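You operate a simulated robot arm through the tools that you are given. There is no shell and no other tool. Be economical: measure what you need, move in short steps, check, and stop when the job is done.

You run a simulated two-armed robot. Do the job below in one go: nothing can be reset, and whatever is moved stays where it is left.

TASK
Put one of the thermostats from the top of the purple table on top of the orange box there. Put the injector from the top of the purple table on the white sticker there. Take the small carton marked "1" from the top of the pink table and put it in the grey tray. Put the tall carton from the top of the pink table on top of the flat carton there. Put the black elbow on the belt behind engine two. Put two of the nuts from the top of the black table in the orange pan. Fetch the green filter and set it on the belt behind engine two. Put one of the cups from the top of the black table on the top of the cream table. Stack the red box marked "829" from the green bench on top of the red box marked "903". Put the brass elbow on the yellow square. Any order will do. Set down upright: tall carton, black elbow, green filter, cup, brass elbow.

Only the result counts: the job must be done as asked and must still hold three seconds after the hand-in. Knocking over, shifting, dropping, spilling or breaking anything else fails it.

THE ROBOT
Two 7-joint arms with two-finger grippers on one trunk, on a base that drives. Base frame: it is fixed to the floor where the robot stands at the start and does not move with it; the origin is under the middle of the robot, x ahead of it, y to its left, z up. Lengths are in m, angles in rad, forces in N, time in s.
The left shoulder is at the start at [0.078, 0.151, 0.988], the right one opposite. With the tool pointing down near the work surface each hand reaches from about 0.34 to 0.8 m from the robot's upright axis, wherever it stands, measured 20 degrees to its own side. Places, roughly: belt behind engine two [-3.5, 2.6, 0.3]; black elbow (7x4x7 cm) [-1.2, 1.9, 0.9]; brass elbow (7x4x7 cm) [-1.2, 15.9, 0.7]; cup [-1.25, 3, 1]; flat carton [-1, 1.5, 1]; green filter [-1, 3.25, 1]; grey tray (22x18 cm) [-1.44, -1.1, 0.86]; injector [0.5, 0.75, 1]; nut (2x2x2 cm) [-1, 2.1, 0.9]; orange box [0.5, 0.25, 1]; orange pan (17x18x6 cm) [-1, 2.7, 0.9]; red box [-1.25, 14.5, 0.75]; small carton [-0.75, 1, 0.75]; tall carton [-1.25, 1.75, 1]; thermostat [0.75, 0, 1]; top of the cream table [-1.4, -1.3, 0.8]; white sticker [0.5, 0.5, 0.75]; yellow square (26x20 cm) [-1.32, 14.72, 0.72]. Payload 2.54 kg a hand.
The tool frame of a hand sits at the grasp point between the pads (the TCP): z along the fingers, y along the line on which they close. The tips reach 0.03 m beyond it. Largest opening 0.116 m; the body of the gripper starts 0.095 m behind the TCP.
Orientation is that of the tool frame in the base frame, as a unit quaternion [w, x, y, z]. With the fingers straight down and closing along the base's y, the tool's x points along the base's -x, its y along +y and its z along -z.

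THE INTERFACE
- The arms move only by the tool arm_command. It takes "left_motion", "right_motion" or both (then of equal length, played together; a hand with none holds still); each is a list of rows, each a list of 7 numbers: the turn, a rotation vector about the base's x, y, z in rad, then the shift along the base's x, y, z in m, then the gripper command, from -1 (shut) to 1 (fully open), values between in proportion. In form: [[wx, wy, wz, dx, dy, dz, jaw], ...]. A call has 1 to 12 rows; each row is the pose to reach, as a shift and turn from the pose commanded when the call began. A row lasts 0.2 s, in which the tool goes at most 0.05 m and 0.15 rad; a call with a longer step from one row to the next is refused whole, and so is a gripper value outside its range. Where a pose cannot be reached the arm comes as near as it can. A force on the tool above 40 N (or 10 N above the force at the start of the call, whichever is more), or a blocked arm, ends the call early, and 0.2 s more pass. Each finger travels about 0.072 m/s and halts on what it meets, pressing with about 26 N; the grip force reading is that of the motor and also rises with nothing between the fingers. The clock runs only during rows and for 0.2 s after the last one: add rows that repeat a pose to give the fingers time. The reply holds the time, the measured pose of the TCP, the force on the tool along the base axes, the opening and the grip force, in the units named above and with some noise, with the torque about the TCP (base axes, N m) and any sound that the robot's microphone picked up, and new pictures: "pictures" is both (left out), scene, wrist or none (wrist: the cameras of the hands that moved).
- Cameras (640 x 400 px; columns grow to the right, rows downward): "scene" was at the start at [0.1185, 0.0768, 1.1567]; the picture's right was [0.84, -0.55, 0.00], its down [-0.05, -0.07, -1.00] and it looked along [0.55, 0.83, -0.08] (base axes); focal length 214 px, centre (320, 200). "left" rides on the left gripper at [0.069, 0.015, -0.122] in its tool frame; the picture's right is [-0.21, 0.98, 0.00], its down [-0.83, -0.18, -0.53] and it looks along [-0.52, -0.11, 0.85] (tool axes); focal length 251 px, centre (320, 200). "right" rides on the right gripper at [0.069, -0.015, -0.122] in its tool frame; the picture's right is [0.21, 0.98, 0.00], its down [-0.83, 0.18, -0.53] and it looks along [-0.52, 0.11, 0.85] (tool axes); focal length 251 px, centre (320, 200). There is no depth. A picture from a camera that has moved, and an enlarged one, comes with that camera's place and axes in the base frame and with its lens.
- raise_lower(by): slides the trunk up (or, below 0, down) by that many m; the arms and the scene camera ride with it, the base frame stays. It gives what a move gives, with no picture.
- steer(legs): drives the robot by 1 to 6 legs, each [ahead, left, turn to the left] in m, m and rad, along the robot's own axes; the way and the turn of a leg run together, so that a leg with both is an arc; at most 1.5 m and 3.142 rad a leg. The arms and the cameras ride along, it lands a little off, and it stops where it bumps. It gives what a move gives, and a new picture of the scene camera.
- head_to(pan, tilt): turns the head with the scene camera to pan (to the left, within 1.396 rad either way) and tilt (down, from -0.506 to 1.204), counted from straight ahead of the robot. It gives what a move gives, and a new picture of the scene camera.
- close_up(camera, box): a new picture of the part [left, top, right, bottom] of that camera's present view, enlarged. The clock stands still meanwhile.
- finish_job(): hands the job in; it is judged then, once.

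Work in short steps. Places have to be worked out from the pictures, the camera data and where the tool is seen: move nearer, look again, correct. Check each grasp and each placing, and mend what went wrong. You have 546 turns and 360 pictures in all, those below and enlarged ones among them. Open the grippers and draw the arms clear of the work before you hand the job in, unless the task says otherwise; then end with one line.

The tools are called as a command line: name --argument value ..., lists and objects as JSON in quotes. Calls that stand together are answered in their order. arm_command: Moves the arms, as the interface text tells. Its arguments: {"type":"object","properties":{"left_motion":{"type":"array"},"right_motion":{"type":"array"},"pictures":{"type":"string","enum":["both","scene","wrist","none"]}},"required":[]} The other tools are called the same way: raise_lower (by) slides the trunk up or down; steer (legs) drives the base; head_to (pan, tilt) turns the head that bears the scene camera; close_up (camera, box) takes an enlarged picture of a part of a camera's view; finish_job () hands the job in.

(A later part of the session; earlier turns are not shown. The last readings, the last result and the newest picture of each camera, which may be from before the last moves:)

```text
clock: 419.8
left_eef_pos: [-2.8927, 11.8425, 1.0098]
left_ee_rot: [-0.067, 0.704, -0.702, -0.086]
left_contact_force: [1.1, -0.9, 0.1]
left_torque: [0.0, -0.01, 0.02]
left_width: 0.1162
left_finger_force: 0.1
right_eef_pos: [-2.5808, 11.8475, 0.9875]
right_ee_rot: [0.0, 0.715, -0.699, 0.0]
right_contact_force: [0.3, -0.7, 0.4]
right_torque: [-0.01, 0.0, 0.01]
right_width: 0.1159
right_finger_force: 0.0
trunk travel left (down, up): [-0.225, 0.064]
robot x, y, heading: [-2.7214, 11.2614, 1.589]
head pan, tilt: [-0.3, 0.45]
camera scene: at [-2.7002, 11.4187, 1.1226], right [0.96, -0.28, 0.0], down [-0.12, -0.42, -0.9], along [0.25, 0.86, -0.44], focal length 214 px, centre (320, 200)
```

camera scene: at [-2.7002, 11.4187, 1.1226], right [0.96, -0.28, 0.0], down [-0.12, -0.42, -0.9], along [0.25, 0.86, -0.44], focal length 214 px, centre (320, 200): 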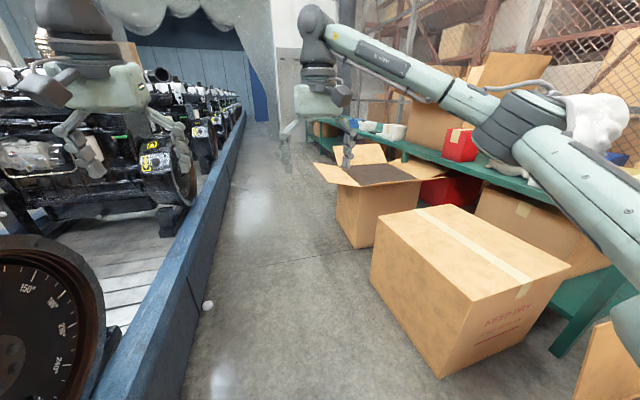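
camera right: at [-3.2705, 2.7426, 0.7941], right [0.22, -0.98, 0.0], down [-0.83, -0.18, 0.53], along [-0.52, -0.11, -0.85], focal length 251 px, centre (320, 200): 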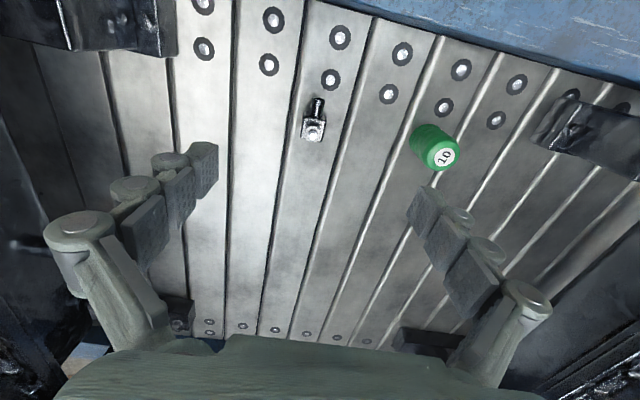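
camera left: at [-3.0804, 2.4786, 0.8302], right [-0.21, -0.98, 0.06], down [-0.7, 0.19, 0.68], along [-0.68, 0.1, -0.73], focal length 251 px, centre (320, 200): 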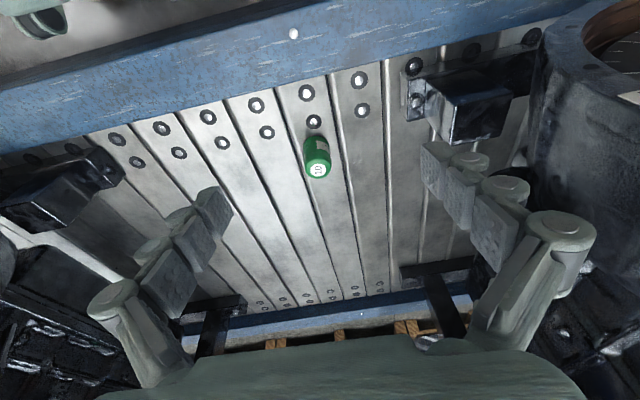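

The way ahead widens. I correct the heading and drive 2.6 m further, then look right toward the green bench.

steer --legs '[[1.3, 0, -0.018], [1.3, -0.05, 0]]'

head_to --pan -0.85 --tilt 0.35

```text
clock: 432.6
left_eef_pos: [-2.8613, 14.4605, 1.0118]
left_ee_rot: [0.067, -0.7, 0.706, 0.085]
left_contact_force: [-0.1, 0.1, 1.1]
left_torque: [0.0, -0.03, 0.04]
left_width: 0.116
left_finger_force: 0.1
right_eef_pos: [-2.5499, 14.4613, 0.9883]
right_ee_rot: [0.0, 0.71, -0.704, 0.0]
right_contact_force: [0.0, 0.7, -0.6]
right_torque: [-0.01, 0.02, 0.02]
right_width: 0.1158
right_finger_force: 0.1
trunk travel left (down, up): [-0.225, 0.064]
robot x, y, heading: [-2.6997, 13.8797, 1.576]
head pan, tilt: [-0.3, 0.45]
camera scene: at [-2.6742, 14.0344, 1.1226], right [0.96, -0.29, 0.0], down [-0.13, -0.42, -0.9], along [0.26, 0.86, -0.44], focal length 214 px, centre (320, 200)
```

scene: 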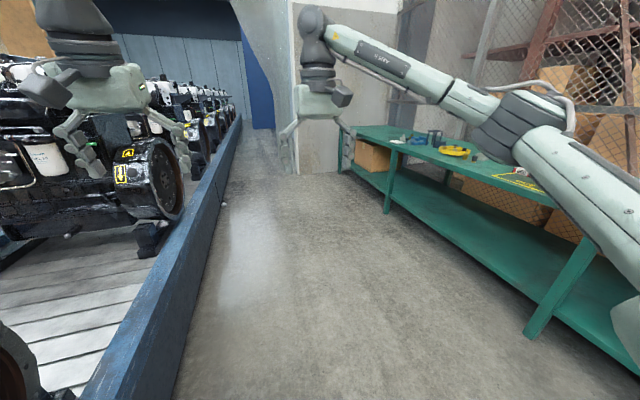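

```text
clock: 433.5
left_eef_pos: [-2.8618, 14.4594, 1.012]
left_ee_rot: [0.067, -0.699, 0.707, 0.086]
left_contact_force: [-0.5, 0.7, -0.2]
left_torque: [0.01, 0.02, 0.01]
left_width: 0.116
left_finger_force: 0.0
right_eef_pos: [-2.549, 14.4605, 0.9878]
right_ee_rot: [0.0, 0.71, -0.704, 0.0]
right_contact_force: [0.6, -0.2, 0.0]
right_torque: [-0.03, -0.03, 0.02]
right_width: 0.1161
right_finger_force: 0.1
trunk travel left (down, up): [-0.225, 0.064]
robot x, y, heading: [-2.7029, 13.879, 1.576]
head pan, tilt: [-0.85, 0.351]
camera scene: at [-2.6312, 14.0084, 1.1318], right [0.67, -0.75, 0.0], down [-0.26, -0.23, -0.94], along [0.7, 0.63, -0.34], focal length 214 px, centre (320, 200)
```

scene: 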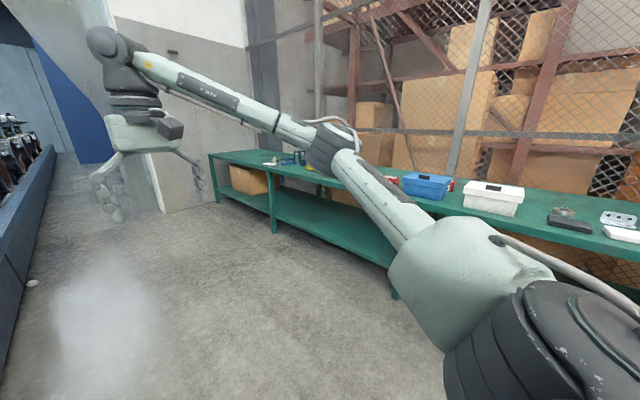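

The bench's west edge is at x≈−1.45 with free floor in front. I move right off the rail, turn right to face it and slide to y≈14.5.

steer --legs '[[0, -0.4, 0], [0, 0, -1.575], [0, 0.6, 0]]'

head_to --pan 0.0 --tilt 0.4

```text
clock: 447.7
left_eef_pos: [-1.7222, 14.6413, 1.0121]
left_ee_rot: [0.108, 0.005, 0.994, 0.014]
left_contact_force: [-0.2, -0.3, -0.3]
left_torque: [-0.02, 0.01, -0.03]
left_width: 0.116
left_finger_force: 0.2
right_eef_pos: [-1.721, 14.3295, 0.9874]
right_ee_rot: [0.0, -0.004, 1.0, -0.001]
right_contact_force: [-0.9, -0.3, 0.7]
right_torque: [-0.01, 0.0, 0.01]
right_width: 0.1161
right_finger_force: 0.0
trunk travel left (down, up): [-0.225, 0.064]
robot x, y, heading: [-2.3066, 14.4805, 0.011]
head pan, tilt: [-0.85, 0.351]
camera scene: at [-2.1743, 14.4109, 1.1319], right [-0.75, -0.67, 0.0], down [-0.23, 0.26, -0.94], along [0.63, -0.7, -0.34], focal length 214 px, centre (320, 200)
```

scene: 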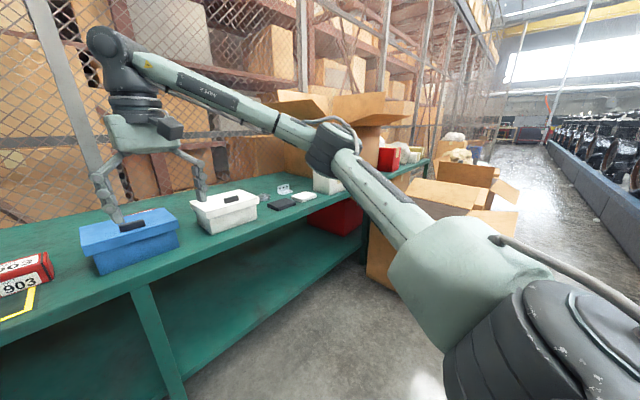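

```text
clock: 448.9
left_eef_pos: [-1.7222, 14.6414, 1.0102]
left_ee_rot: [0.108, 0.004, 0.994, 0.014]
left_contact_force: [0.4, -1.1, -0.4]
left_torque: [-0.01, 0.04, 0.05]
left_width: 0.1162
left_finger_force: 0.0
right_eef_pos: [-1.7207, 14.3291, 0.9882]
right_ee_rot: [0.0, -0.005, 1.0, 0.0]
right_contact_force: [0.6, 0.3, 1.0]
right_torque: [0.01, -0.02, 0.01]
right_width: 0.1157
right_finger_force: 0.0
trunk travel left (down, up): [-0.225, 0.064]
robot x, y, heading: [-2.3038, 14.4773, 0.005]
head pan, tilt: [0.0, 0.4]
camera scene: at [-2.1438, 14.481, 1.1273], right [0.01, -1.0, 0.0], down [-0.39, 0.0, -0.92], along [0.92, 0.01, -0.39], focal length 214 px, centre (320, 200)
```

scene: 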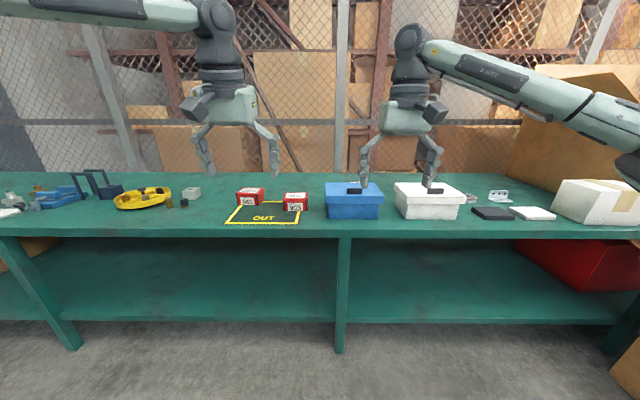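

I see two red boxes by the yellow-outlined square. I zoom on them and on the left part of the bench.

close_up --camera "scene" --box '[210, 170, 330, 240]'

close_up --camera "scene" --box '[0, 160, 210, 240]'

```text
5.33 times, centred on (270, 205) of scene
camera zoom: at [-2.1438, 14.481, 1.1273], right [0.01, -1.0, 0.0], down [-0.39, 0.0, -0.92], along [0.92, 0.01, -0.39], focal length 1144 px, centre (587, 173)
```

zoom: 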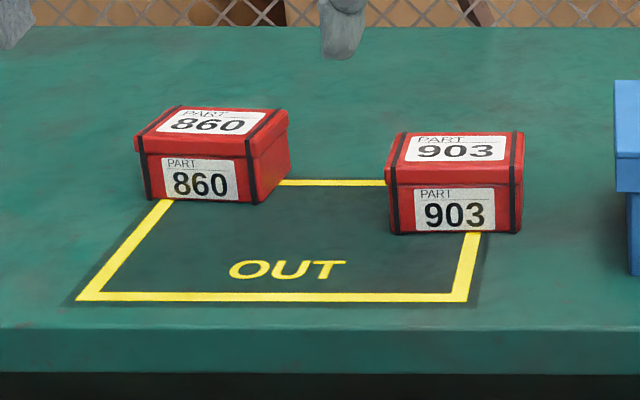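

```text
3.05 times, centred on (105, 200) of scene
camera zoom: at [-2.1438, 14.481, 1.1273], right [0.01, -1.0, 0.0], down [-0.39, 0.0, -0.92], along [0.92, 0.01, -0.39], focal length 654 px, centre (975, 200)
```

zoom: 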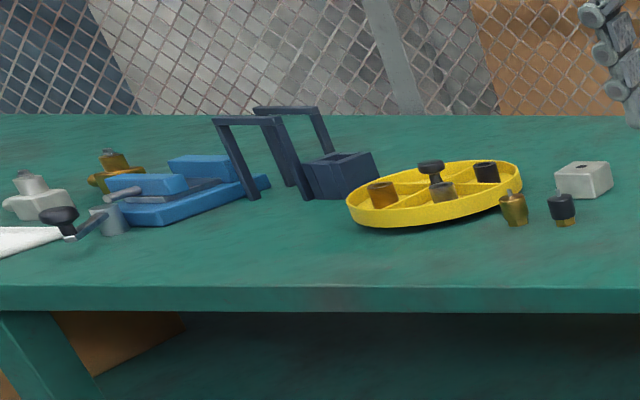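

Only 860 and 903 are visible; 829 may hide behind the blue/white bins. I check the wrist cameras.

close_up --camera "right" --box '[0, 0, 640, 400]'

close_up --camera "left" --box '[0, 0, 640, 400]'

```text
1.00 times, centred on (320, 200) of right (not enlarged: the box is as wide or as high as the picture)
camera zoom: at [-1.7899, 14.3125, 1.1096], right [-0.22, 0.97, 0.0], down [0.82, 0.19, 0.53], along [0.52, 0.12, -0.85], focal length 251 px, centre (320, 200)
```

zoom: 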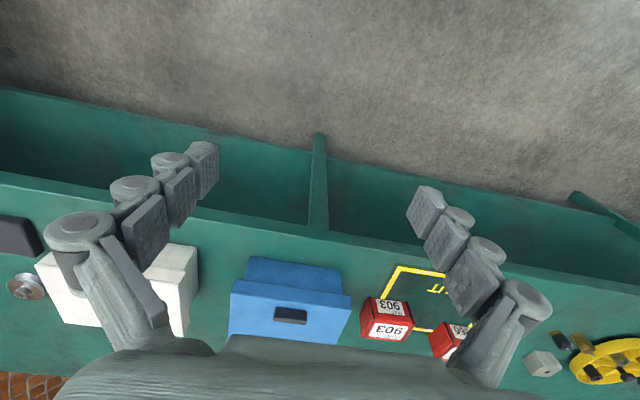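

```text
1.00 times, centred on (320, 200) of left (not enlarged: the box is as wide or as high as the picture)
camera zoom: at [-1.8164, 14.6547, 1.1169], right [0.21, 0.97, 0.07], down [0.69, -0.2, 0.69], along [0.69, -0.1, -0.72], focal length 251 px, centre (320, 200)
```

zoom: 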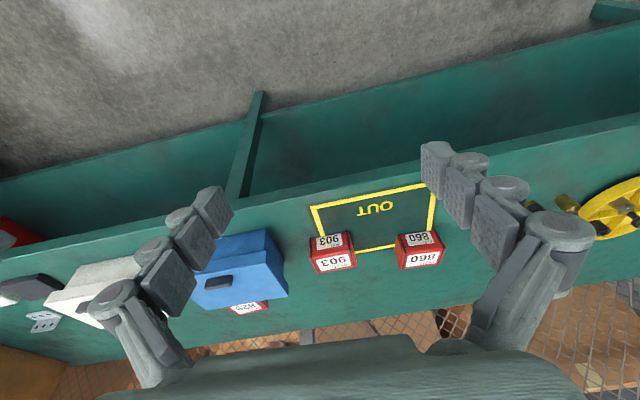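

Box 829 is behind the blue bin at about (−1.12, 14.31). I pull both hands back and up, then drive up to the bench.

arm_command --left_motion '[[0, 0.1, 0, -0.04, 0.01, 0.02, 1], [0, 0.2, 0, -0.08, 0.02, 0.04, 1], [0, 0.2, 0, -0.12, 0.03, 0.06, 1], [0, 0.2, 0, -0.16, 0.04, 0.08, 1], [0, 0.2, 0, -0.19, 0.06, 0.1, 1]]' --right_motion '[[0, 0, 0, -0.04, -0.01, 0.02, 1], [0, 0, 0, -0.08, -0.02, 0.04, 1], [0, 0, 0, -0.12, -0.03, 0.06, 1], [0, 0, 0, -0.16, -0.04, 0.08, 1], [0, 0, 0, -0.19, -0.06, 0.1, 1]]' --pictures "none"

steer --legs '[[0.4, -0.05, 0]]'

head_to --pan 0.0 --tilt 0.9

```text
clock: 450.1
left_eef_pos: [-1.9156, 14.7025, 1.1138]
left_ee_rot: [0.008, 0.006, 1.0, 0.013]
left_contact_force: [-0.5, 0.0, 0.6]
left_torque: [-0.01, -0.05, 0.01]
left_width: 0.1162
left_finger_force: 0.1
right_eef_pos: [-1.9141, 14.2689, 1.0883]
right_ee_rot: [0.001, -0.005, 1.0, 0.0]
right_contact_force: [0.1, 0.5, -0.2]
right_torque: [-0.01, -0.03, -0.02]
right_width: 0.1159
right_finger_force: 0.0
trunk travel left (down, up): [-0.225, 0.064]
robot x, y, heading: [-2.3049, 14.4803, 0.01]
head pan, tilt: [0.0, 0.4]
```

```text
clock: 452.6
left_eef_pos: [-1.5131, 14.655, 1.1118]
left_ee_rot: [0.008, 0.006, 1.0, 0.013]
left_contact_force: [-0.8, 0.3, -0.8]
left_torque: [-0.03, 0.07, 0.03]
left_width: 0.1161
left_finger_force: 0.0
right_eef_pos: [-1.5126, 14.2229, 1.0875]
right_ee_rot: [0.0, -0.004, 1.0, 0.0]
right_contact_force: [-1.0, -0.5, -0.4]
right_torque: [-0.01, 0.02, 0.03]
right_width: 0.1158
right_finger_force: 0.0
trunk travel left (down, up): [-0.225, 0.064]
robot x, y, heading: [-1.9061, 14.4303, 0.008]
head pan, tilt: [0.0, 0.4]
camera scene: at [-1.7447, 14.4346, 1.1272], right [0.01, -1.0, 0.0], down [-0.39, 0.0, -0.92], along [0.92, 0.01, -0.39], focal length 214 px, centre (320, 200)
```

scene: 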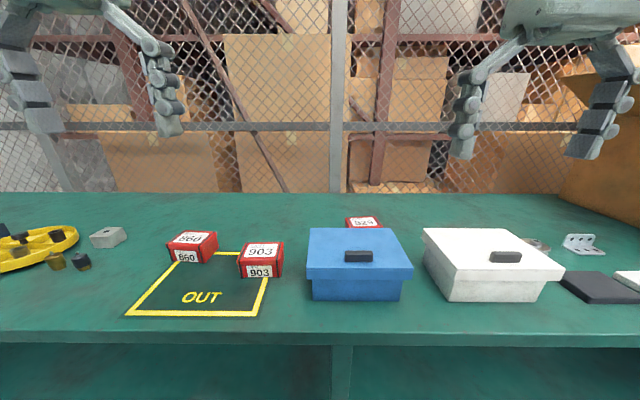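

```text
clock: 453.5
left_eef_pos: [-1.5138, 14.6556, 1.1122]
left_ee_rot: [0.009, 0.007, 1.0, 0.013]
left_contact_force: [0.5, -1.6, 0.4]
left_torque: [-0.01, 0.01, 0.02]
left_width: 0.1161
left_finger_force: 0.0
right_eef_pos: [-1.5141, 14.2234, 1.0889]
right_ee_rot: [0.0, -0.004, 1.0, 0.0]
right_contact_force: [-0.2, 0.7, -0.6]
right_torque: [0.02, 0.01, -0.01]
right_width: 0.1159
right_finger_force: 0.2
trunk travel left (down, up): [-0.225, 0.064]
robot x, y, heading: [-1.9042, 14.4315, 0.01]
head pan, tilt: [0.0, 0.901]
camera scene: at [-1.7622, 14.4345, 1.0844], right [0.01, -1.0, 0.0], down [-0.78, -0.01, -0.62], along [0.62, 0.01, -0.78], focal length 214 px, centre (320, 200)
```

scene: 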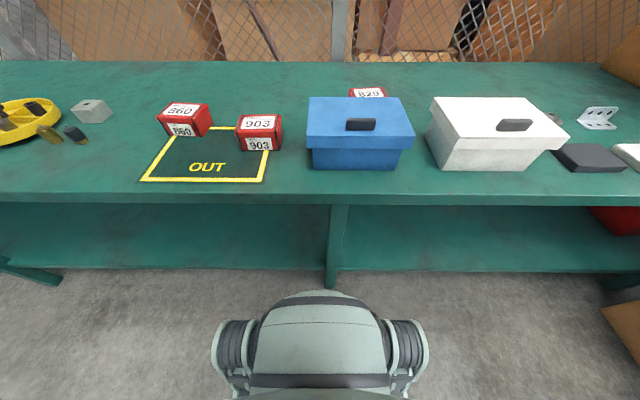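

829 sits behind the blue bin at about (−1.09, 14.30). I move 5 cm closer and lower the trunk 0.1 m for reach.

steer --legs '[[0.055, 0, -0.008]]'

raise_lower --by -0.08

arm_command --right_motion '[[0, -0.1, 0, 0.04, 0.01, 0, 1], [0, -0.2, 0, 0.08, 0.02, 0, 1], [0, -0.3, 0, 0.12, 0.03, 0, 1], [0, -0.3, 0, 0.16, 0.04, 0, 1], [0, -0.3, 0, 0.2, 0.05, 0, 1], [0, -0.3, 0, 0.24, 0.06, 0, 1]]' --pictures "wrist"

```text
clock: 454.4
left_eef_pos: [-1.4572, 14.6518, 1.1122]
left_ee_rot: [0.008, 0.009, 1.0, 0.013]
left_contact_force: [-0.3, -1.0, -0.7]
left_torque: [0.0, 0.02, -0.02]
left_width: 0.1162
left_finger_force: 0.0
right_eef_pos: [-1.4595, 14.2193, 1.0887]
right_ee_rot: [0.0, 0.0, 1.0, 0.0]
right_contact_force: [0.3, 0.3, -0.2]
right_torque: [0.02, 0.04, 0.01]
right_width: 0.1161
right_finger_force: 0.1
trunk travel left (down, up): [-0.225, 0.064]
robot x, y, heading: [-1.851, 14.4341, 0.001]
head pan, tilt: [0.0, 0.901]
camera scene: at [-1.7067, 14.4336, 1.0842], right [0.0, -1.0, 0.0], down [-0.78, 0.0, -0.62], along [0.62, 0.0, -0.78], focal length 214 px, centre (320, 200)
```

scene: 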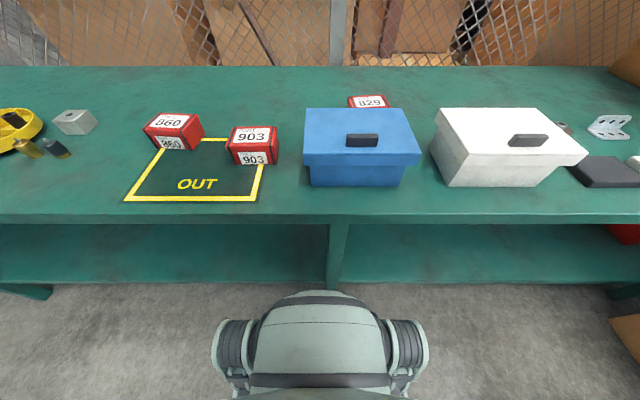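

```text
clock: 455.6
left_eef_pos: [-1.4578, 14.6524, 1.0316]
left_ee_rot: [0.008, 0.01, 1.0, 0.014]
left_contact_force: [-0.5, 0.6, 0.6]
left_torque: [0.0, -0.02, 0.02]
left_width: 0.116
left_finger_force: 0.0
right_eef_pos: [-1.4591, 14.2204, 1.0089]
right_ee_rot: [0.0, 0.0, 1.0, 0.0]
right_contact_force: [-0.2, -0.3, 0.2]
right_torque: [-0.02, 0.01, -0.02]
right_width: 0.1161
right_finger_force: 0.0
trunk travel left (down, up): [-0.145, 0.144]
robot x, y, heading: [-1.8492, 14.4338, -0.0]
head pan, tilt: [0.0, 0.901]
```

```text
clock: 457.0
left_eef_pos: [-1.4565, 14.6525, 1.0317]
left_ee_rot: [0.008, 0.009, 1.0, 0.013]
left_contact_force: [0.2, -0.2, 0.1]
left_torque: [-0.03, 0.01, -0.02]
left_width: 0.1158
left_finger_force: 0.0
right_eef_pos: [-1.2201, 14.2805, 1.0087]
right_ee_rot: [0.149, 0.0, 0.989, 0.0]
right_contact_force: [-0.8, -0.3, -0.3]
right_torque: [0.0, -0.03, -0.01]
right_width: 0.1157
right_finger_force: 0.0
trunk travel left (down, up): [-0.145, 0.144]
robot x, y, heading: [-1.8515, 14.4348, 0.004]
head pan, tilt: [0.0, 0.901]
camera right: at [-1.3215, 14.264, 1.1046], right [-0.21, 0.98, -0.06], down [0.63, 0.18, 0.75], along [0.75, 0.11, -0.65], focal length 251 px, centre (320, 200)
```

right: 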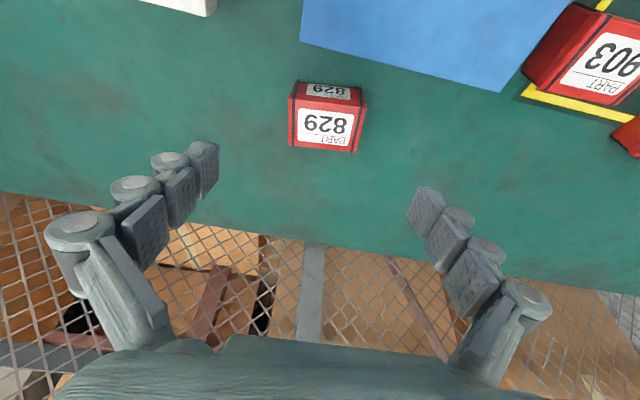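

829's top centre is about (−1.109, 14.296), ≈0.10 wide and slightly rotated. I zoom in to get its yaw precisely.

close_up --camera "right" --box '[270, 70, 390, 165]'

```text
4.21 times, centred on (330, 118) of right
camera zoom: at [-1.3215, 14.264, 1.1046], right [-0.21, 0.98, -0.06], down [0.63, 0.18, 0.75], along [0.75, 0.11, -0.65], focal length 1059 px, centre (278, 547)
```

zoom: 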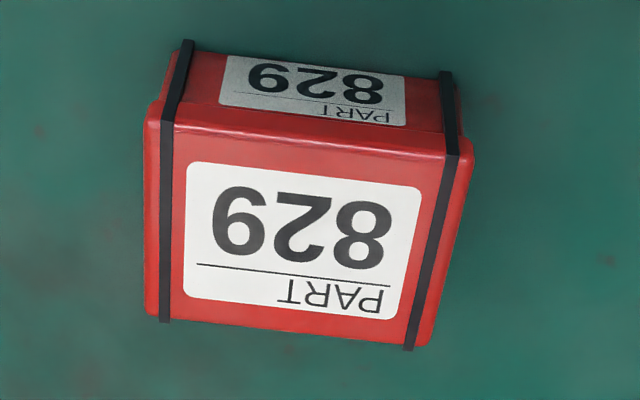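

Box yaw is ≈+0.115 rad, size ≈0.109×0.08, centre (−1.107, 14.293). I turn the hand +0.115 rad and go to hover above it, tilted.

arm_command --right_motion '[[0, 0, 0.06, 0.03, 0.003, -0.02, 1], [0, 0, 0.115, 0.06, 0.006, -0.04, 1], [0, 0, 0.115, 0.09, 0.009, -0.07, 1], [0, 0, 0.115, 0.113, 0.012, -0.1, 1], [0, 0, 0.115, 0.113, 0.012, -0.135, 1], [0, 0, 0.115, 0.113, 0.012, -0.155, 1], [0, 0, 0.115, 0.113, 0.012, -0.155, 1]]' --pictures "wrist"

```text
clock: 458.6
left_eef_pos: [-1.4578, 14.653, 1.0322]
left_ee_rot: [0.007, 0.01, 1.0, 0.013]
left_contact_force: [0.2, 0.1, -0.5]
left_torque: [0.01, 0.03, 0.0]
left_width: 0.116
left_finger_force: 0.1
right_eef_pos: [-1.1061, 14.2912, 0.8534]
right_ee_rot: [0.15, -0.057, 0.987, 0.008]
right_contact_force: [0.8, -0.1, -0.5]
right_torque: [0.0, -0.01, 0.01]
right_width: 0.116
right_finger_force: 0.1
trunk travel left (down, up): [-0.145, 0.144]
robot x, y, heading: [-1.8499, 14.4341, 0.001]
head pan, tilt: [0.0, 0.901]
camera right: at [-1.2062, 14.2642, 0.949], right [-0.32, 0.95, -0.06], down [0.61, 0.25, 0.75], along [0.73, 0.2, -0.65], focal length 251 px, centre (320, 200)
```

right: 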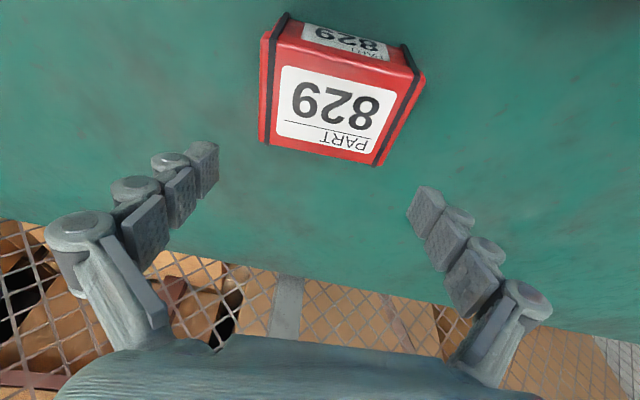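

I zoom once more from here for a precise fix.

close_up --camera "right" --box '[250, 0, 440, 180]'

```text
2.22 times, centred on (345, 90) of right
camera zoom: at [-1.2062, 14.2642, 0.949], right [-0.32, 0.95, -0.06], down [0.61, 0.25, 0.75], along [0.73, 0.2, -0.65], focal length 559 px, centre (264, 444)
```

zoom: 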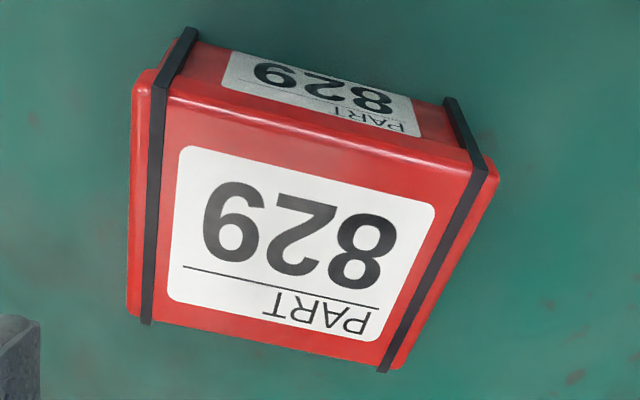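

The box is nearly as wide as the opening (≈0.107–0.112 vs 0.116), so I centre carefully: +3 mm sideways, and descend to just above the lid to compare with the fingertips.

arm_command --right_motion '[[0, 0, 0.005, 0.002, 0.003, -0.02, 1], [0, 0, 0.005, 0.002, 0.003, -0.036, 1], [0, 0, 0.005, 0.002, 0.003, -0.036, 1]]' --pictures "none"

close_up --camera "right" --box '[180, 0, 460, 220]'

```text
clock: 459.4
left_eef_pos: [-1.4577, 14.6518, 1.0324]
left_ee_rot: [0.008, 0.009, 1.0, 0.013]
left_contact_force: [-0.2, -0.7, 0.4]
left_torque: [0.0, -0.02, -0.02]
left_width: 0.1161
left_finger_force: 0.1
right_eef_pos: [-1.1042, 14.2944, 0.817]
right_ee_rot: [0.148, -0.059, 0.987, 0.01]
right_contact_force: [0.0, 0.0, 0.4]
right_torque: [-0.01, 0.02, -0.01]
right_width: 0.1159
right_finger_force: 0.0
trunk travel left (down, up): [-0.145, 0.144]
robot x, y, heading: [-1.8499, 14.4333, -0.005]
head pan, tilt: [0.0, 0.901]
```

```text
1.82 times, centred on (320, 110) of right
camera zoom: at [-1.2041, 14.2664, 0.9125], right [-0.32, 0.94, -0.06], down [0.6, 0.26, 0.75], along [0.73, 0.2, -0.65], focal length 457 px, centre (320, 364)
```

zoom: 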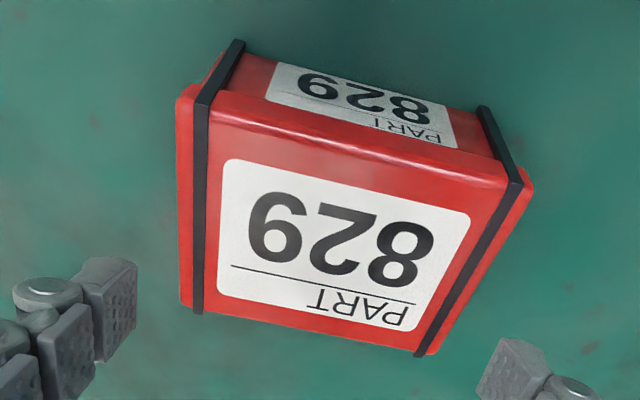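

Computed in the hand frame, the lid spans −0.055…+0.057 across, so it is centred to within 1 mm. I shift −3.5 mm in x and descend slowly, watching the force.

arm_command --right_motion '[[0, 0, 0, -0.0035, 0.001, 0, 1], [0, 0, 0, -0.0035, 0.001, -0.012, 1], [0, 0, 0, -0.0035, 0.001, -0.024, 1], [0, 0, 0, -0.0035, 0.001, -0.036, 1]]' --pictures "wrist"

```text
clock: 460.4
left_eef_pos: [-1.457, 14.6527, 1.0321]
left_ee_rot: [0.008, 0.009, 1.0, 0.013]
left_contact_force: [0.1, 0.2, 0.3]
left_torque: [-0.01, 0.01, 0.02]
left_width: 0.1161
left_finger_force: 0.1
right_eef_pos: [-1.1081, 14.2945, 0.7827]
right_ee_rot: [0.149, -0.06, 0.987, 0.009]
right_contact_force: [-0.5, -0.1, 0.2]
right_torque: [-0.04, 0.01, 0.01]
right_width: 0.1158
right_finger_force: 0.0
trunk travel left (down, up): [-0.145, 0.144]
robot x, y, heading: [-1.8523, 14.4341, -0.002]
head pan, tilt: [0.0, 0.901]
camera right: at [-1.2078, 14.2674, 0.8767], right [-0.32, 0.94, -0.06], down [0.6, 0.26, 0.75], along [0.73, 0.2, -0.65], focal length 251 px, centre (320, 200)
```

right: 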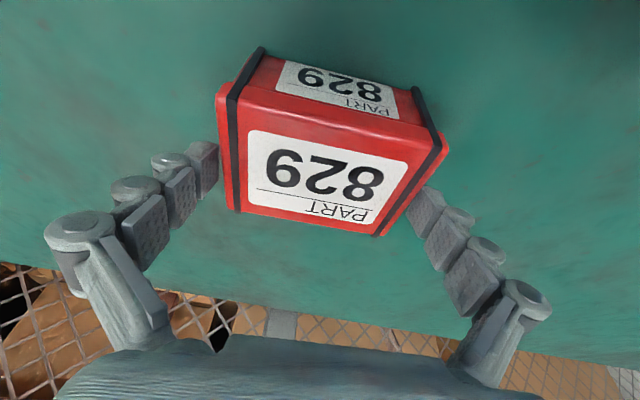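

The fingertips slipped past both sides without contact. I go 2 cm lower and close.

arm_command --right_motion '[[0, 0, 0, 0, 0, -0.01, 1], [0, 0, 0, 0, 0, -0.02, 1], [0, 0, 0, 0, 0, -0.02, -1], [0, 0, 0, 0, 0, -0.02, -1], [0, 0, 0, 0, 0, -0.02, -1]]' --pictures "wrist"

```text
clock: 461.6
left_eef_pos: [-1.4563, 14.6531, 1.0325]
left_ee_rot: [0.008, 0.009, 1.0, 0.013]
left_contact_force: [0.4, 0.1, 0.5]
left_torque: [-0.01, -0.02, 0.02]
left_width: 0.1162
left_finger_force: 0.0
right_eef_pos: [-1.1086, 14.2947, 0.7606]
right_ee_rot: [0.149, -0.06, 0.987, 0.009]
right_contact_force: [0.5, -2.0, 2.8]
right_torque: [-0.17, 0.06, -0.06]
right_width: 0.11
right_finger_force: 25.8
trunk travel left (down, up): [-0.145, 0.144]
robot x, y, heading: [-1.8501, 14.431, -0.0]
head pan, tilt: [0.0, 0.901]
camera right: at [-1.2077, 14.2675, 0.8569], right [-0.32, 0.95, -0.06], down [0.6, 0.26, 0.75], along [0.73, 0.2, -0.65], focal length 251 px, centre (320, 200)
```

right: 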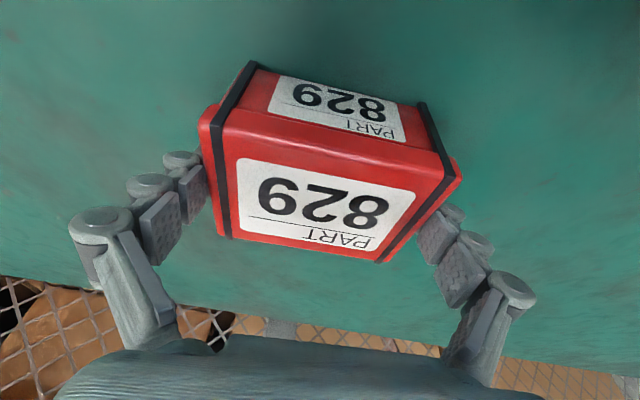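

Gripped at 0.110. I lift straight up 0.17 m.

arm_command --right_motion '[[0, 0, 0, 0, 0, 0.03, -1], [0, 0, 0, 0, 0, 0.07, -1], [0, 0, 0, 0, 0, 0.11, -1], [0, 0, 0, -0.01, 0, 0.15, -1], [0, 0, 0, -0.02, 0, 0.18, -1]]' --pictures "both"

```text
clock: 462.8
left_eef_pos: [-1.4569, 14.6537, 1.0326]
left_ee_rot: [0.008, 0.009, 1.0, 0.014]
left_contact_force: [-0.5, -0.6, 0.5]
left_torque: [0.0, 0.0, 0.01]
left_width: 0.116
left_finger_force: 0.0
right_eef_pos: [-1.1298, 14.297, 0.9415]
right_ee_rot: [0.149, -0.06, 0.987, 0.009]
right_contact_force: [-0.2, -1.0, -4.0]
right_torque: [0.0, -0.05, 0.01]
right_width: 0.1094
right_finger_force: 26.1
trunk travel left (down, up): [-0.145, 0.144]
robot x, y, heading: [-1.8526, 14.434, -0.002]
head pan, tilt: [0.0, 0.901]
camera scene: at [-1.7072, 14.4336, 1.0042], right [0.0, -1.0, 0.0], down [-0.78, 0.0, -0.62], along [0.62, 0.0, -0.78], focal length 214 px, centre (320, 200)
camera right: at [-1.2288, 14.2682, 1.0369], right [-0.32, 0.94, -0.06], down [0.61, 0.26, 0.75], along [0.73, 0.2, -0.65], focal length 251 px, centre (320, 200)
```

scene: 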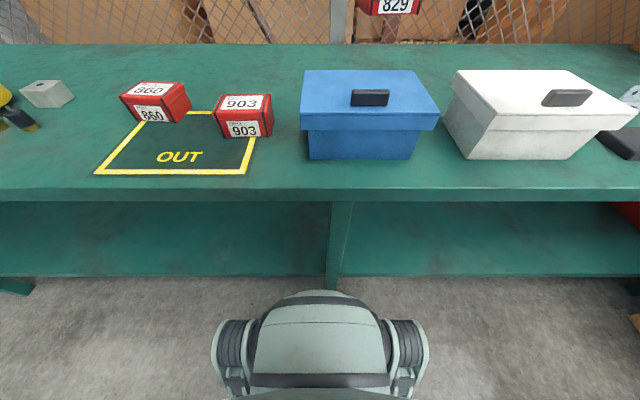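
right: 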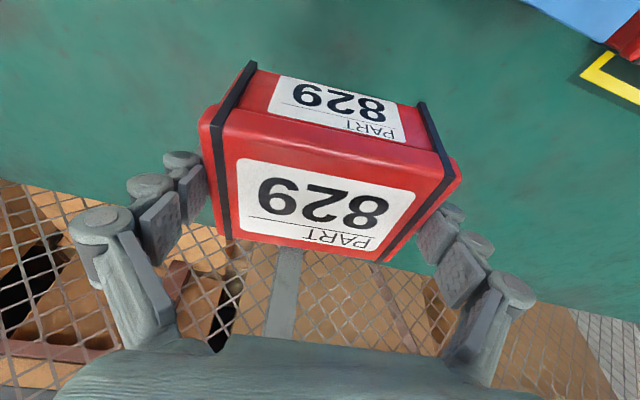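

829 is held level. I zoom on 903 to fix its place and yaw.

close_up --camera "scene" --box '[180, 70, 300, 160]'

```text
4.44 times, centred on (240, 115) of scene
camera zoom: at [-1.7072, 14.4336, 1.0042], right [0.0, -1.0, 0.0], down [-0.78, 0.0, -0.62], along [0.62, 0.0, -0.78], focal length 953 px, centre (676, 578)
```

zoom: 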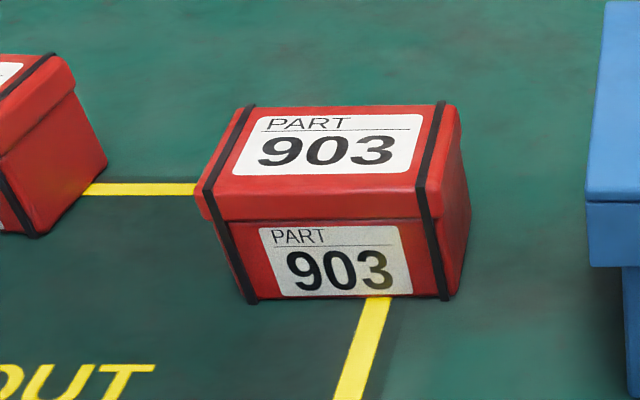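

903's top centre is (−1.257, 14.599), yaw ≈0. I move the left hand aside and carry 829 above 903, squaring its yaw.

arm_command --left_motion '[[0, 0, 0, 0, 0.04, 0, 1], [0, 0, 0, 0, 0.08, 0, 1], [0, 0, 0, 0, 0.12, 0, 1], [0, 0, 0, 0, 0.16, 0, 1], [0, 0, 0, 0, 0.2, 0, 1], [0, 0, 0, 0, 0.2, 0, 1], [0, 0, 0, 0, 0.2, 0, 1], [0, 0, 0, 0, 0.2, 0, 1], [0, 0, 0, 0, 0.2, 0, 1]]' --right_motion '[[0, 0, 0, -0.01, 0.02, 0, -1], [0, 0, -0.02, -0.02, 0.05, 0, -1], [0, 0, -0.04, -0.035, 0.09, 0, -1], [0, 0, -0.06, -0.05, 0.13, 0, -1], [0, 0, -0.08, -0.068, 0.17, 0, -1], [0, 0, -0.1, -0.086, 0.21, 0, -1], [0, 0, -0.12, -0.104, 0.25, 0, -1], [0, 0, -0.12, -0.12, 0.285, 0, -1], [0, 0, -0.12, -0.127, 0.302, 0, -1]]' --pictures "both"

```text
clock: 464.8
left_eef_pos: [-1.4573, 14.8535, 1.0327]
left_ee_rot: [0.008, 0.009, 1.0, 0.013]
left_contact_force: [-0.3, 0.1, -0.2]
left_torque: [-0.03, -0.02, 0.01]
left_width: 0.1162
left_finger_force: 0.0
right_eef_pos: [-1.2561, 14.5985, 0.9409]
right_ee_rot: [0.149, 0.0, 0.989, -0.001]
right_contact_force: [0.1, 0.4, -4.0]
right_torque: [-0.02, -0.01, -0.02]
right_width: 0.1093
right_finger_force: 26.1
trunk travel left (down, up): [-0.145, 0.144]
robot x, y, heading: [-1.8504, 14.4315, -0.001]
head pan, tilt: [0.0, 0.901]
camera scene: at [-1.707, 14.4338, 1.0042], right [0.0, -1.0, 0.0], down [-0.78, 0.0, -0.62], along [0.62, 0.0, -0.78], focal length 214 px, centre (320, 200)
camera right: at [-1.3571, 14.5827, 1.0362], right [-0.2, 0.98, -0.06], down [0.63, 0.18, 0.75], along [0.75, 0.11, -0.65], focal length 251 px, centre (320, 200)
camera left: at [-1.5276, 14.8667, 1.153], right [0.23, 0.97, 0.03], down [0.81, -0.21, 0.54], along [0.53, -0.1, -0.84], focal length 251 px, centre (320, 200)
```

scene: 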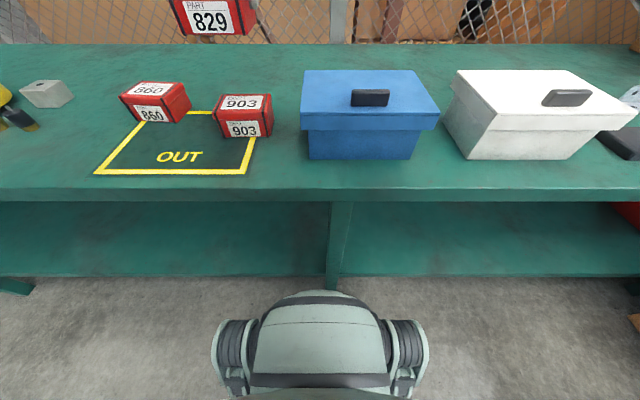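
right: 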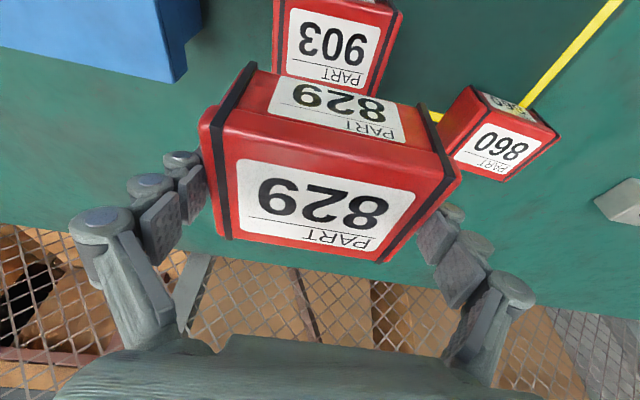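
left: 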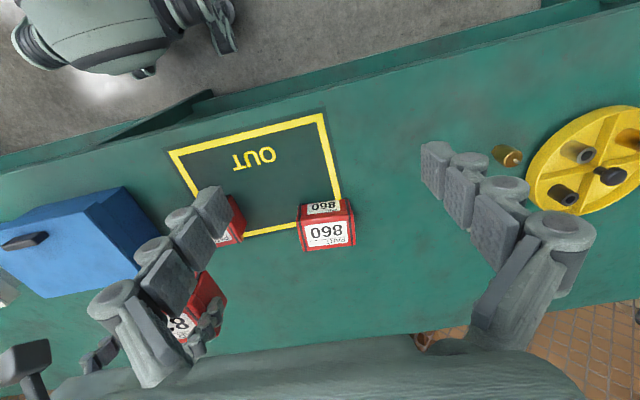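

829 is right over 903. I lower to near contact.

arm_command --right_motion '[[0, 0, 0, -0.004, 0, -0.04, -1], [0, 0, 0, -0.004, 0, -0.08, -1], [0, 0, 0, -0.004, 0, -0.108, -1], [0, 0, 0, -0.004, 0, -0.116, -1], [0, 0, 0, -0.004, 0, -0.121, -1]]' --pictures "both"

```text
clock: 466.0
left_eef_pos: [-1.4575, 14.8534, 1.0319]
left_ee_rot: [0.008, 0.009, 1.0, 0.013]
left_contact_force: [-0.2, 0.3, 0.8]
left_torque: [0.0, -0.03, 0.01]
left_width: 0.1161
left_finger_force: 0.0
right_eef_pos: [-1.2584, 14.5976, 0.8212]
right_ee_rot: [0.15, 0.0, 0.989, 0.001]
right_contact_force: [0.1, 0.8, 2.5]
right_torque: [-0.31, 0.33, 0.08]
right_width: 0.1093
right_finger_force: 26.4
trunk travel left (down, up): [-0.145, 0.144]
robot x, y, heading: [-1.8541, 14.4331, 0.002]
head pan, tilt: [0.0, 0.901]
camera scene: at [-1.7075, 14.4337, 1.0045], right [0.0, -1.0, 0.0], down [-0.78, 0.0, -0.62], along [0.62, 0.0, -0.78], focal length 214 px, centre (320, 200)
camera right: at [-1.3606, 14.5811, 0.9167], right [-0.21, 0.98, -0.06], down [0.63, 0.18, 0.76], along [0.75, 0.12, -0.65], focal length 251 px, centre (320, 200)
```

scene: 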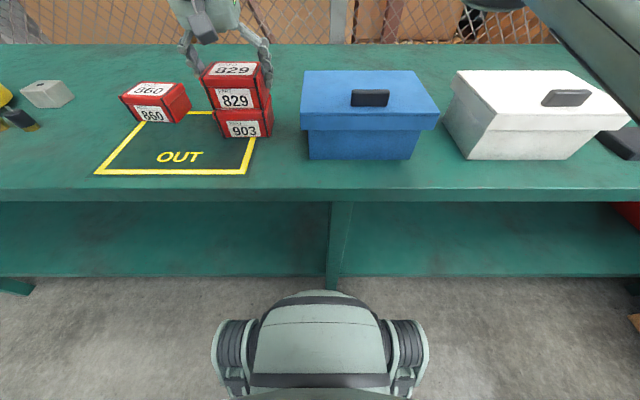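
right: 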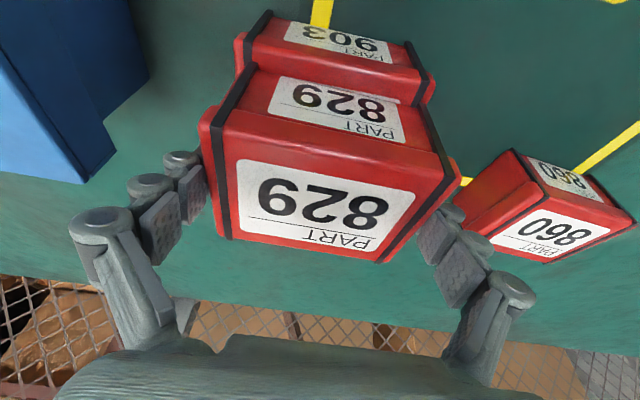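

Contact is starting and alignment looks right. I press 2 mm more, open, and rise vertically slowly.

arm_command --right_motion '[[0, 0, 0, 0, 0, -0.002, -1], [0, 0, 0, 0, 0, -0.002, 1], [0, 0, 0, 0, 0, -0.002, 1], [0, 0, 0, 0, 0, 0.0, 1], [0, 0, 0, 0, 0, 0.01, 1], [0, 0, 0, 0, 0, 0.025, 1]]' --pictures "both"

```text
clock: 467.4
left_eef_pos: [-1.4578, 14.8521, 1.0302]
left_ee_rot: [0.007, 0.009, 1.0, 0.012]
left_contact_force: [0.5, 0.5, 0.4]
left_torque: [-0.02, -0.01, 0.01]
left_width: 0.1162
left_finger_force: 0.0
right_eef_pos: [-1.2581, 14.5976, 0.8455]
right_ee_rot: [0.149, -0.001, 0.989, 0.0]
right_contact_force: [0.3, -0.7, -0.2]
right_torque: [0.0, 0.0, 0.0]
right_width: 0.1159
right_finger_force: 0.1
trunk travel left (down, up): [-0.145, 0.144]
robot x, y, heading: [-1.8488, 14.4302, -0.001]
head pan, tilt: [0.0, 0.901]
camera scene: at [-1.7074, 14.4336, 1.0043], right [0.0, -1.0, 0.0], down [-0.78, 0.0, -0.62], along [0.62, 0.0, -0.78], focal length 214 px, centre (320, 200)
camera right: at [-1.361, 14.5811, 0.9416], right [-0.21, 0.98, -0.06], down [0.63, 0.18, 0.75], along [0.75, 0.11, -0.65], focal length 251 px, centre (320, 200)
```

scene: 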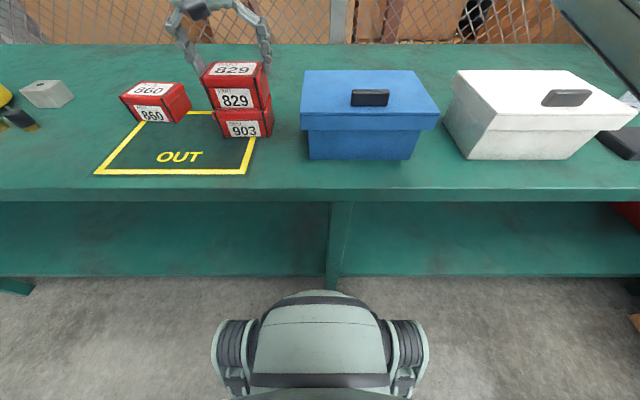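
right: 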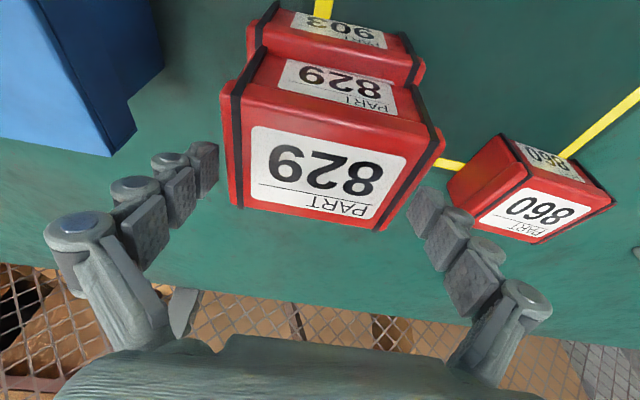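

The stack stands. I rise fully and draw the right hand back.

arm_command --right_motion '[[0, 0, 0, 0, 0, 0.03, 1], [0, 0, 0, 0, 0, 0.07, 1], [0, 0, 0, 0, 0, 0.11, 1], [0, 0, 0, -0.03, -0.03, 0.13, 1], [0, 0.1, 0, -0.06, -0.06, 0.15, 1], [0, 0.2, 0, -0.09, -0.09, 0.17, 1], [0, 0.3, 0, -0.12, -0.125, 0.17, 1], [0, 0.3, 0, -0.15, -0.16, 0.17, 1], [0, 0.3, 0, -0.18, -0.195, 0.17, 1], [0, 0.3, 0, -0.21, -0.23, 0.17, 1], [0, 0.3, 0, -0.22, -0.27, 0.17, 1]]' --pictures "scene"

```text
clock: 469.8
left_eef_pos: [-1.4575, 14.8525, 1.0316]
left_ee_rot: [0.008, 0.009, 1.0, 0.013]
left_contact_force: [0.4, 0.2, -0.7]
left_torque: [0.0, 0.0, 0.02]
left_width: 0.1159
left_finger_force: 0.0
right_eef_pos: [-1.4793, 14.3265, 1.0163]
right_ee_rot: [0.0, 0.0, 1.0, 0.001]
right_contact_force: [-1.7, -0.4, 0.4]
right_torque: [-0.04, 0.03, 0.0]
right_width: 0.116
right_finger_force: 0.0
trunk travel left (down, up): [-0.145, 0.144]
robot x, y, heading: [-1.8522, 14.4318, 0.005]
head pan, tilt: [0.0, 0.901]
camera scene: at [-1.7075, 14.4333, 1.0043], right [0.0, -1.0, 0.0], down [-0.78, 0.0, -0.62], along [0.62, 0.0, -0.78], focal length 214 px, centre (320, 200)
```

scene: 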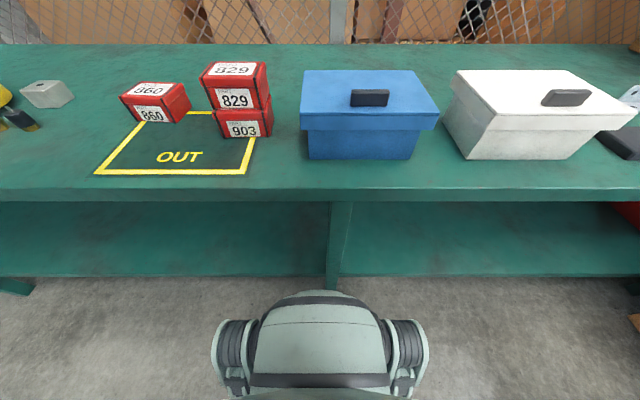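

The stack is fine. Next the brass elbow: I drive left along the bench to y≈15.75 and look.

steer --legs '[[-0.04, 1.3, 0]]'

head_to --pan 0.15 --tilt 0.7

```text
clock: 482.5
left_eef_pos: [-1.4835, 16.1458, 1.0316]
left_ee_rot: [0.009, 0.016, 1.0, 0.013]
left_contact_force: [-0.5, -0.2, -0.1]
left_torque: [0.02, -0.01, 0.01]
left_width: 0.1158
left_finger_force: 0.1
right_eef_pos: [-1.5119, 15.6217, 1.0161]
right_ee_rot: [0.001, 0.005, 1.0, 0.0]
right_contact_force: [-0.2, -0.3, -0.3]
right_torque: [0.04, -0.02, -0.03]
right_width: 0.1162
right_finger_force: 0.1
trunk travel left (down, up): [-0.145, 0.144]
robot x, y, heading: [-1.881, 15.7329, -0.014]
head pan, tilt: [0.0, 0.901]
camera scene: at [-1.7393, 15.7301, 1.0043], right [-0.01, -1.0, 0.0], down [-0.78, 0.01, -0.62], along [0.62, -0.01, -0.78], focal length 214 px, centre (320, 200)
```

scene: 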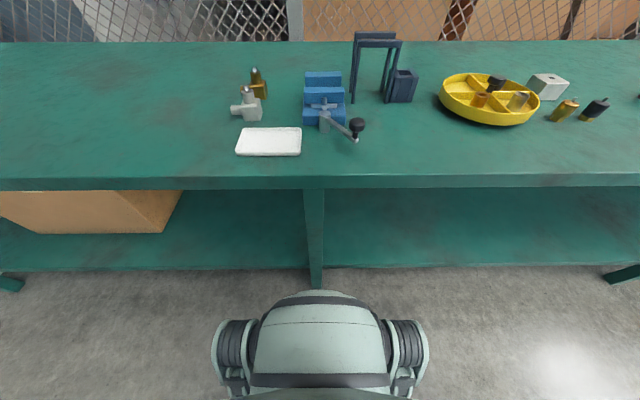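

```text
clock: 483.2
left_eef_pos: [-1.484, 16.1454, 1.0321]
left_ee_rot: [0.008, 0.016, 1.0, 0.013]
left_contact_force: [-1.1, 0.3, 0.4]
left_torque: [-0.02, -0.01, 0.01]
left_width: 0.116
left_finger_force: 0.0
right_eef_pos: [-1.5122, 15.6203, 1.016]
right_ee_rot: [0.0, 0.006, 1.0, 0.0]
right_contact_force: [0.1, -0.4, -1.0]
right_torque: [-0.02, 0.04, 0.0]
right_width: 0.1163
right_finger_force: 0.0
trunk travel left (down, up): [-0.145, 0.144]
robot x, y, heading: [-1.8813, 15.7324, -0.011]
head pan, tilt: [0.15, 0.7]
camera scene: at [-1.7307, 15.7427, 1.0204], right [0.14, -0.99, 0.0], down [-0.64, -0.09, -0.76], along [0.76, 0.1, -0.64], focal length 214 px, centre (320, 200)
```

scene: 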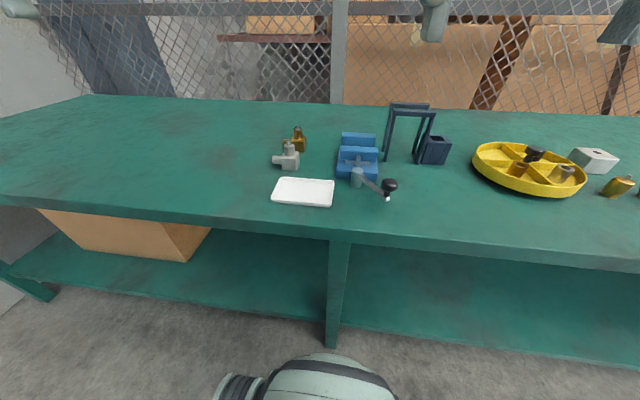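

The brass elbow stands right behind a grey one. I zoom in.

close_up --camera "scene" --box '[255, 110, 405, 215]'

close_up --camera "left" --box '[0, 100, 400, 400]'

```text
3.81 times, centred on (330, 162) of scene
camera zoom: at [-1.7307, 15.7427, 1.0204], right [0.14, -0.99, 0.0], down [-0.64, -0.09, -0.76], along [0.76, 0.1, -0.64], focal length 817 px, centre (282, 343)
```

zoom: 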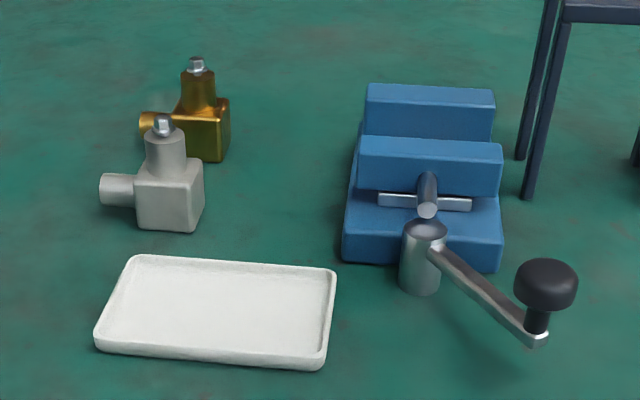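

```text
1.33 times, centred on (200, 250) of left
camera zoom: at [-1.5544, 16.1606, 1.1533], right [0.25, 0.97, 0.03], down [0.81, -0.22, 0.54], along [0.53, -0.11, -0.84], focal length 335 px, centre (480, 133)
```

zoom: 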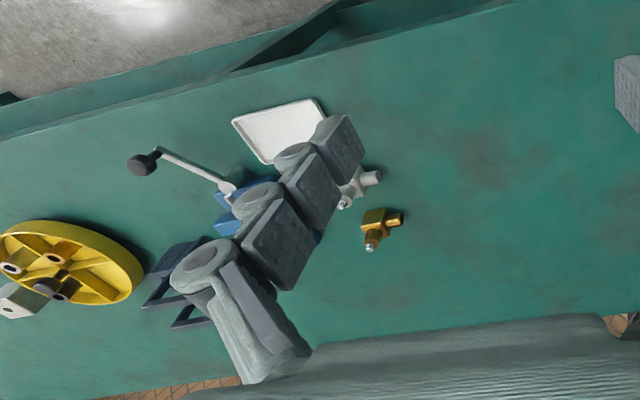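

Brass elbow: upright pipe at (−1.16, 15.888), side pipe pointing +y, its span y 15.868…15.935. I drive left 0.25 m and 3 cm closer so the right arm can reach it.

steer --legs '[[0.03, 0.25, 0.012]]'

```text
clock: 486.2
left_eef_pos: [-1.4582, 16.3998, 1.0327]
left_ee_rot: [0.008, 0.01, 1.0, 0.013]
left_contact_force: [0.0, 0.0, -0.4]
left_torque: [0.0, -0.02, 0.01]
left_width: 0.116
left_finger_force: 0.1
right_eef_pos: [-1.48, 15.8742, 1.0157]
right_ee_rot: [0.0, -0.001, 1.0, 0.0]
right_contact_force: [-0.2, 0.6, 0.6]
right_torque: [0.0, 0.01, 0.01]
right_width: 0.1162
right_finger_force: 0.0
trunk travel left (down, up): [-0.145, 0.144]
robot x, y, heading: [-1.8499, 15.9822, 0.001]
head pan, tilt: [0.15, 0.7]
camera scene: at [-1.6996, 15.9928, 1.0204], right [0.15, -0.99, 0.0], down [-0.64, -0.1, -0.76], along [0.76, 0.12, -0.64], focal length 214 px, centre (320, 200)
```

scene: 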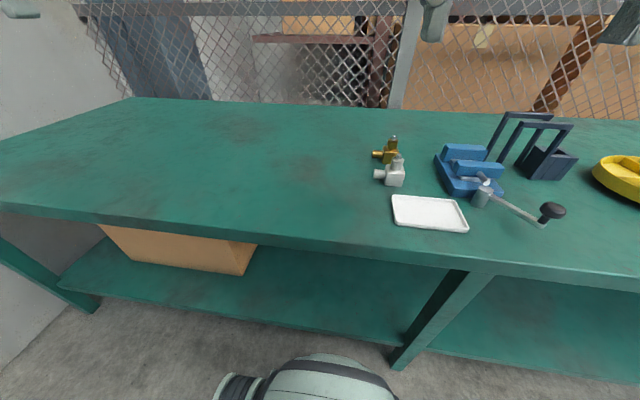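

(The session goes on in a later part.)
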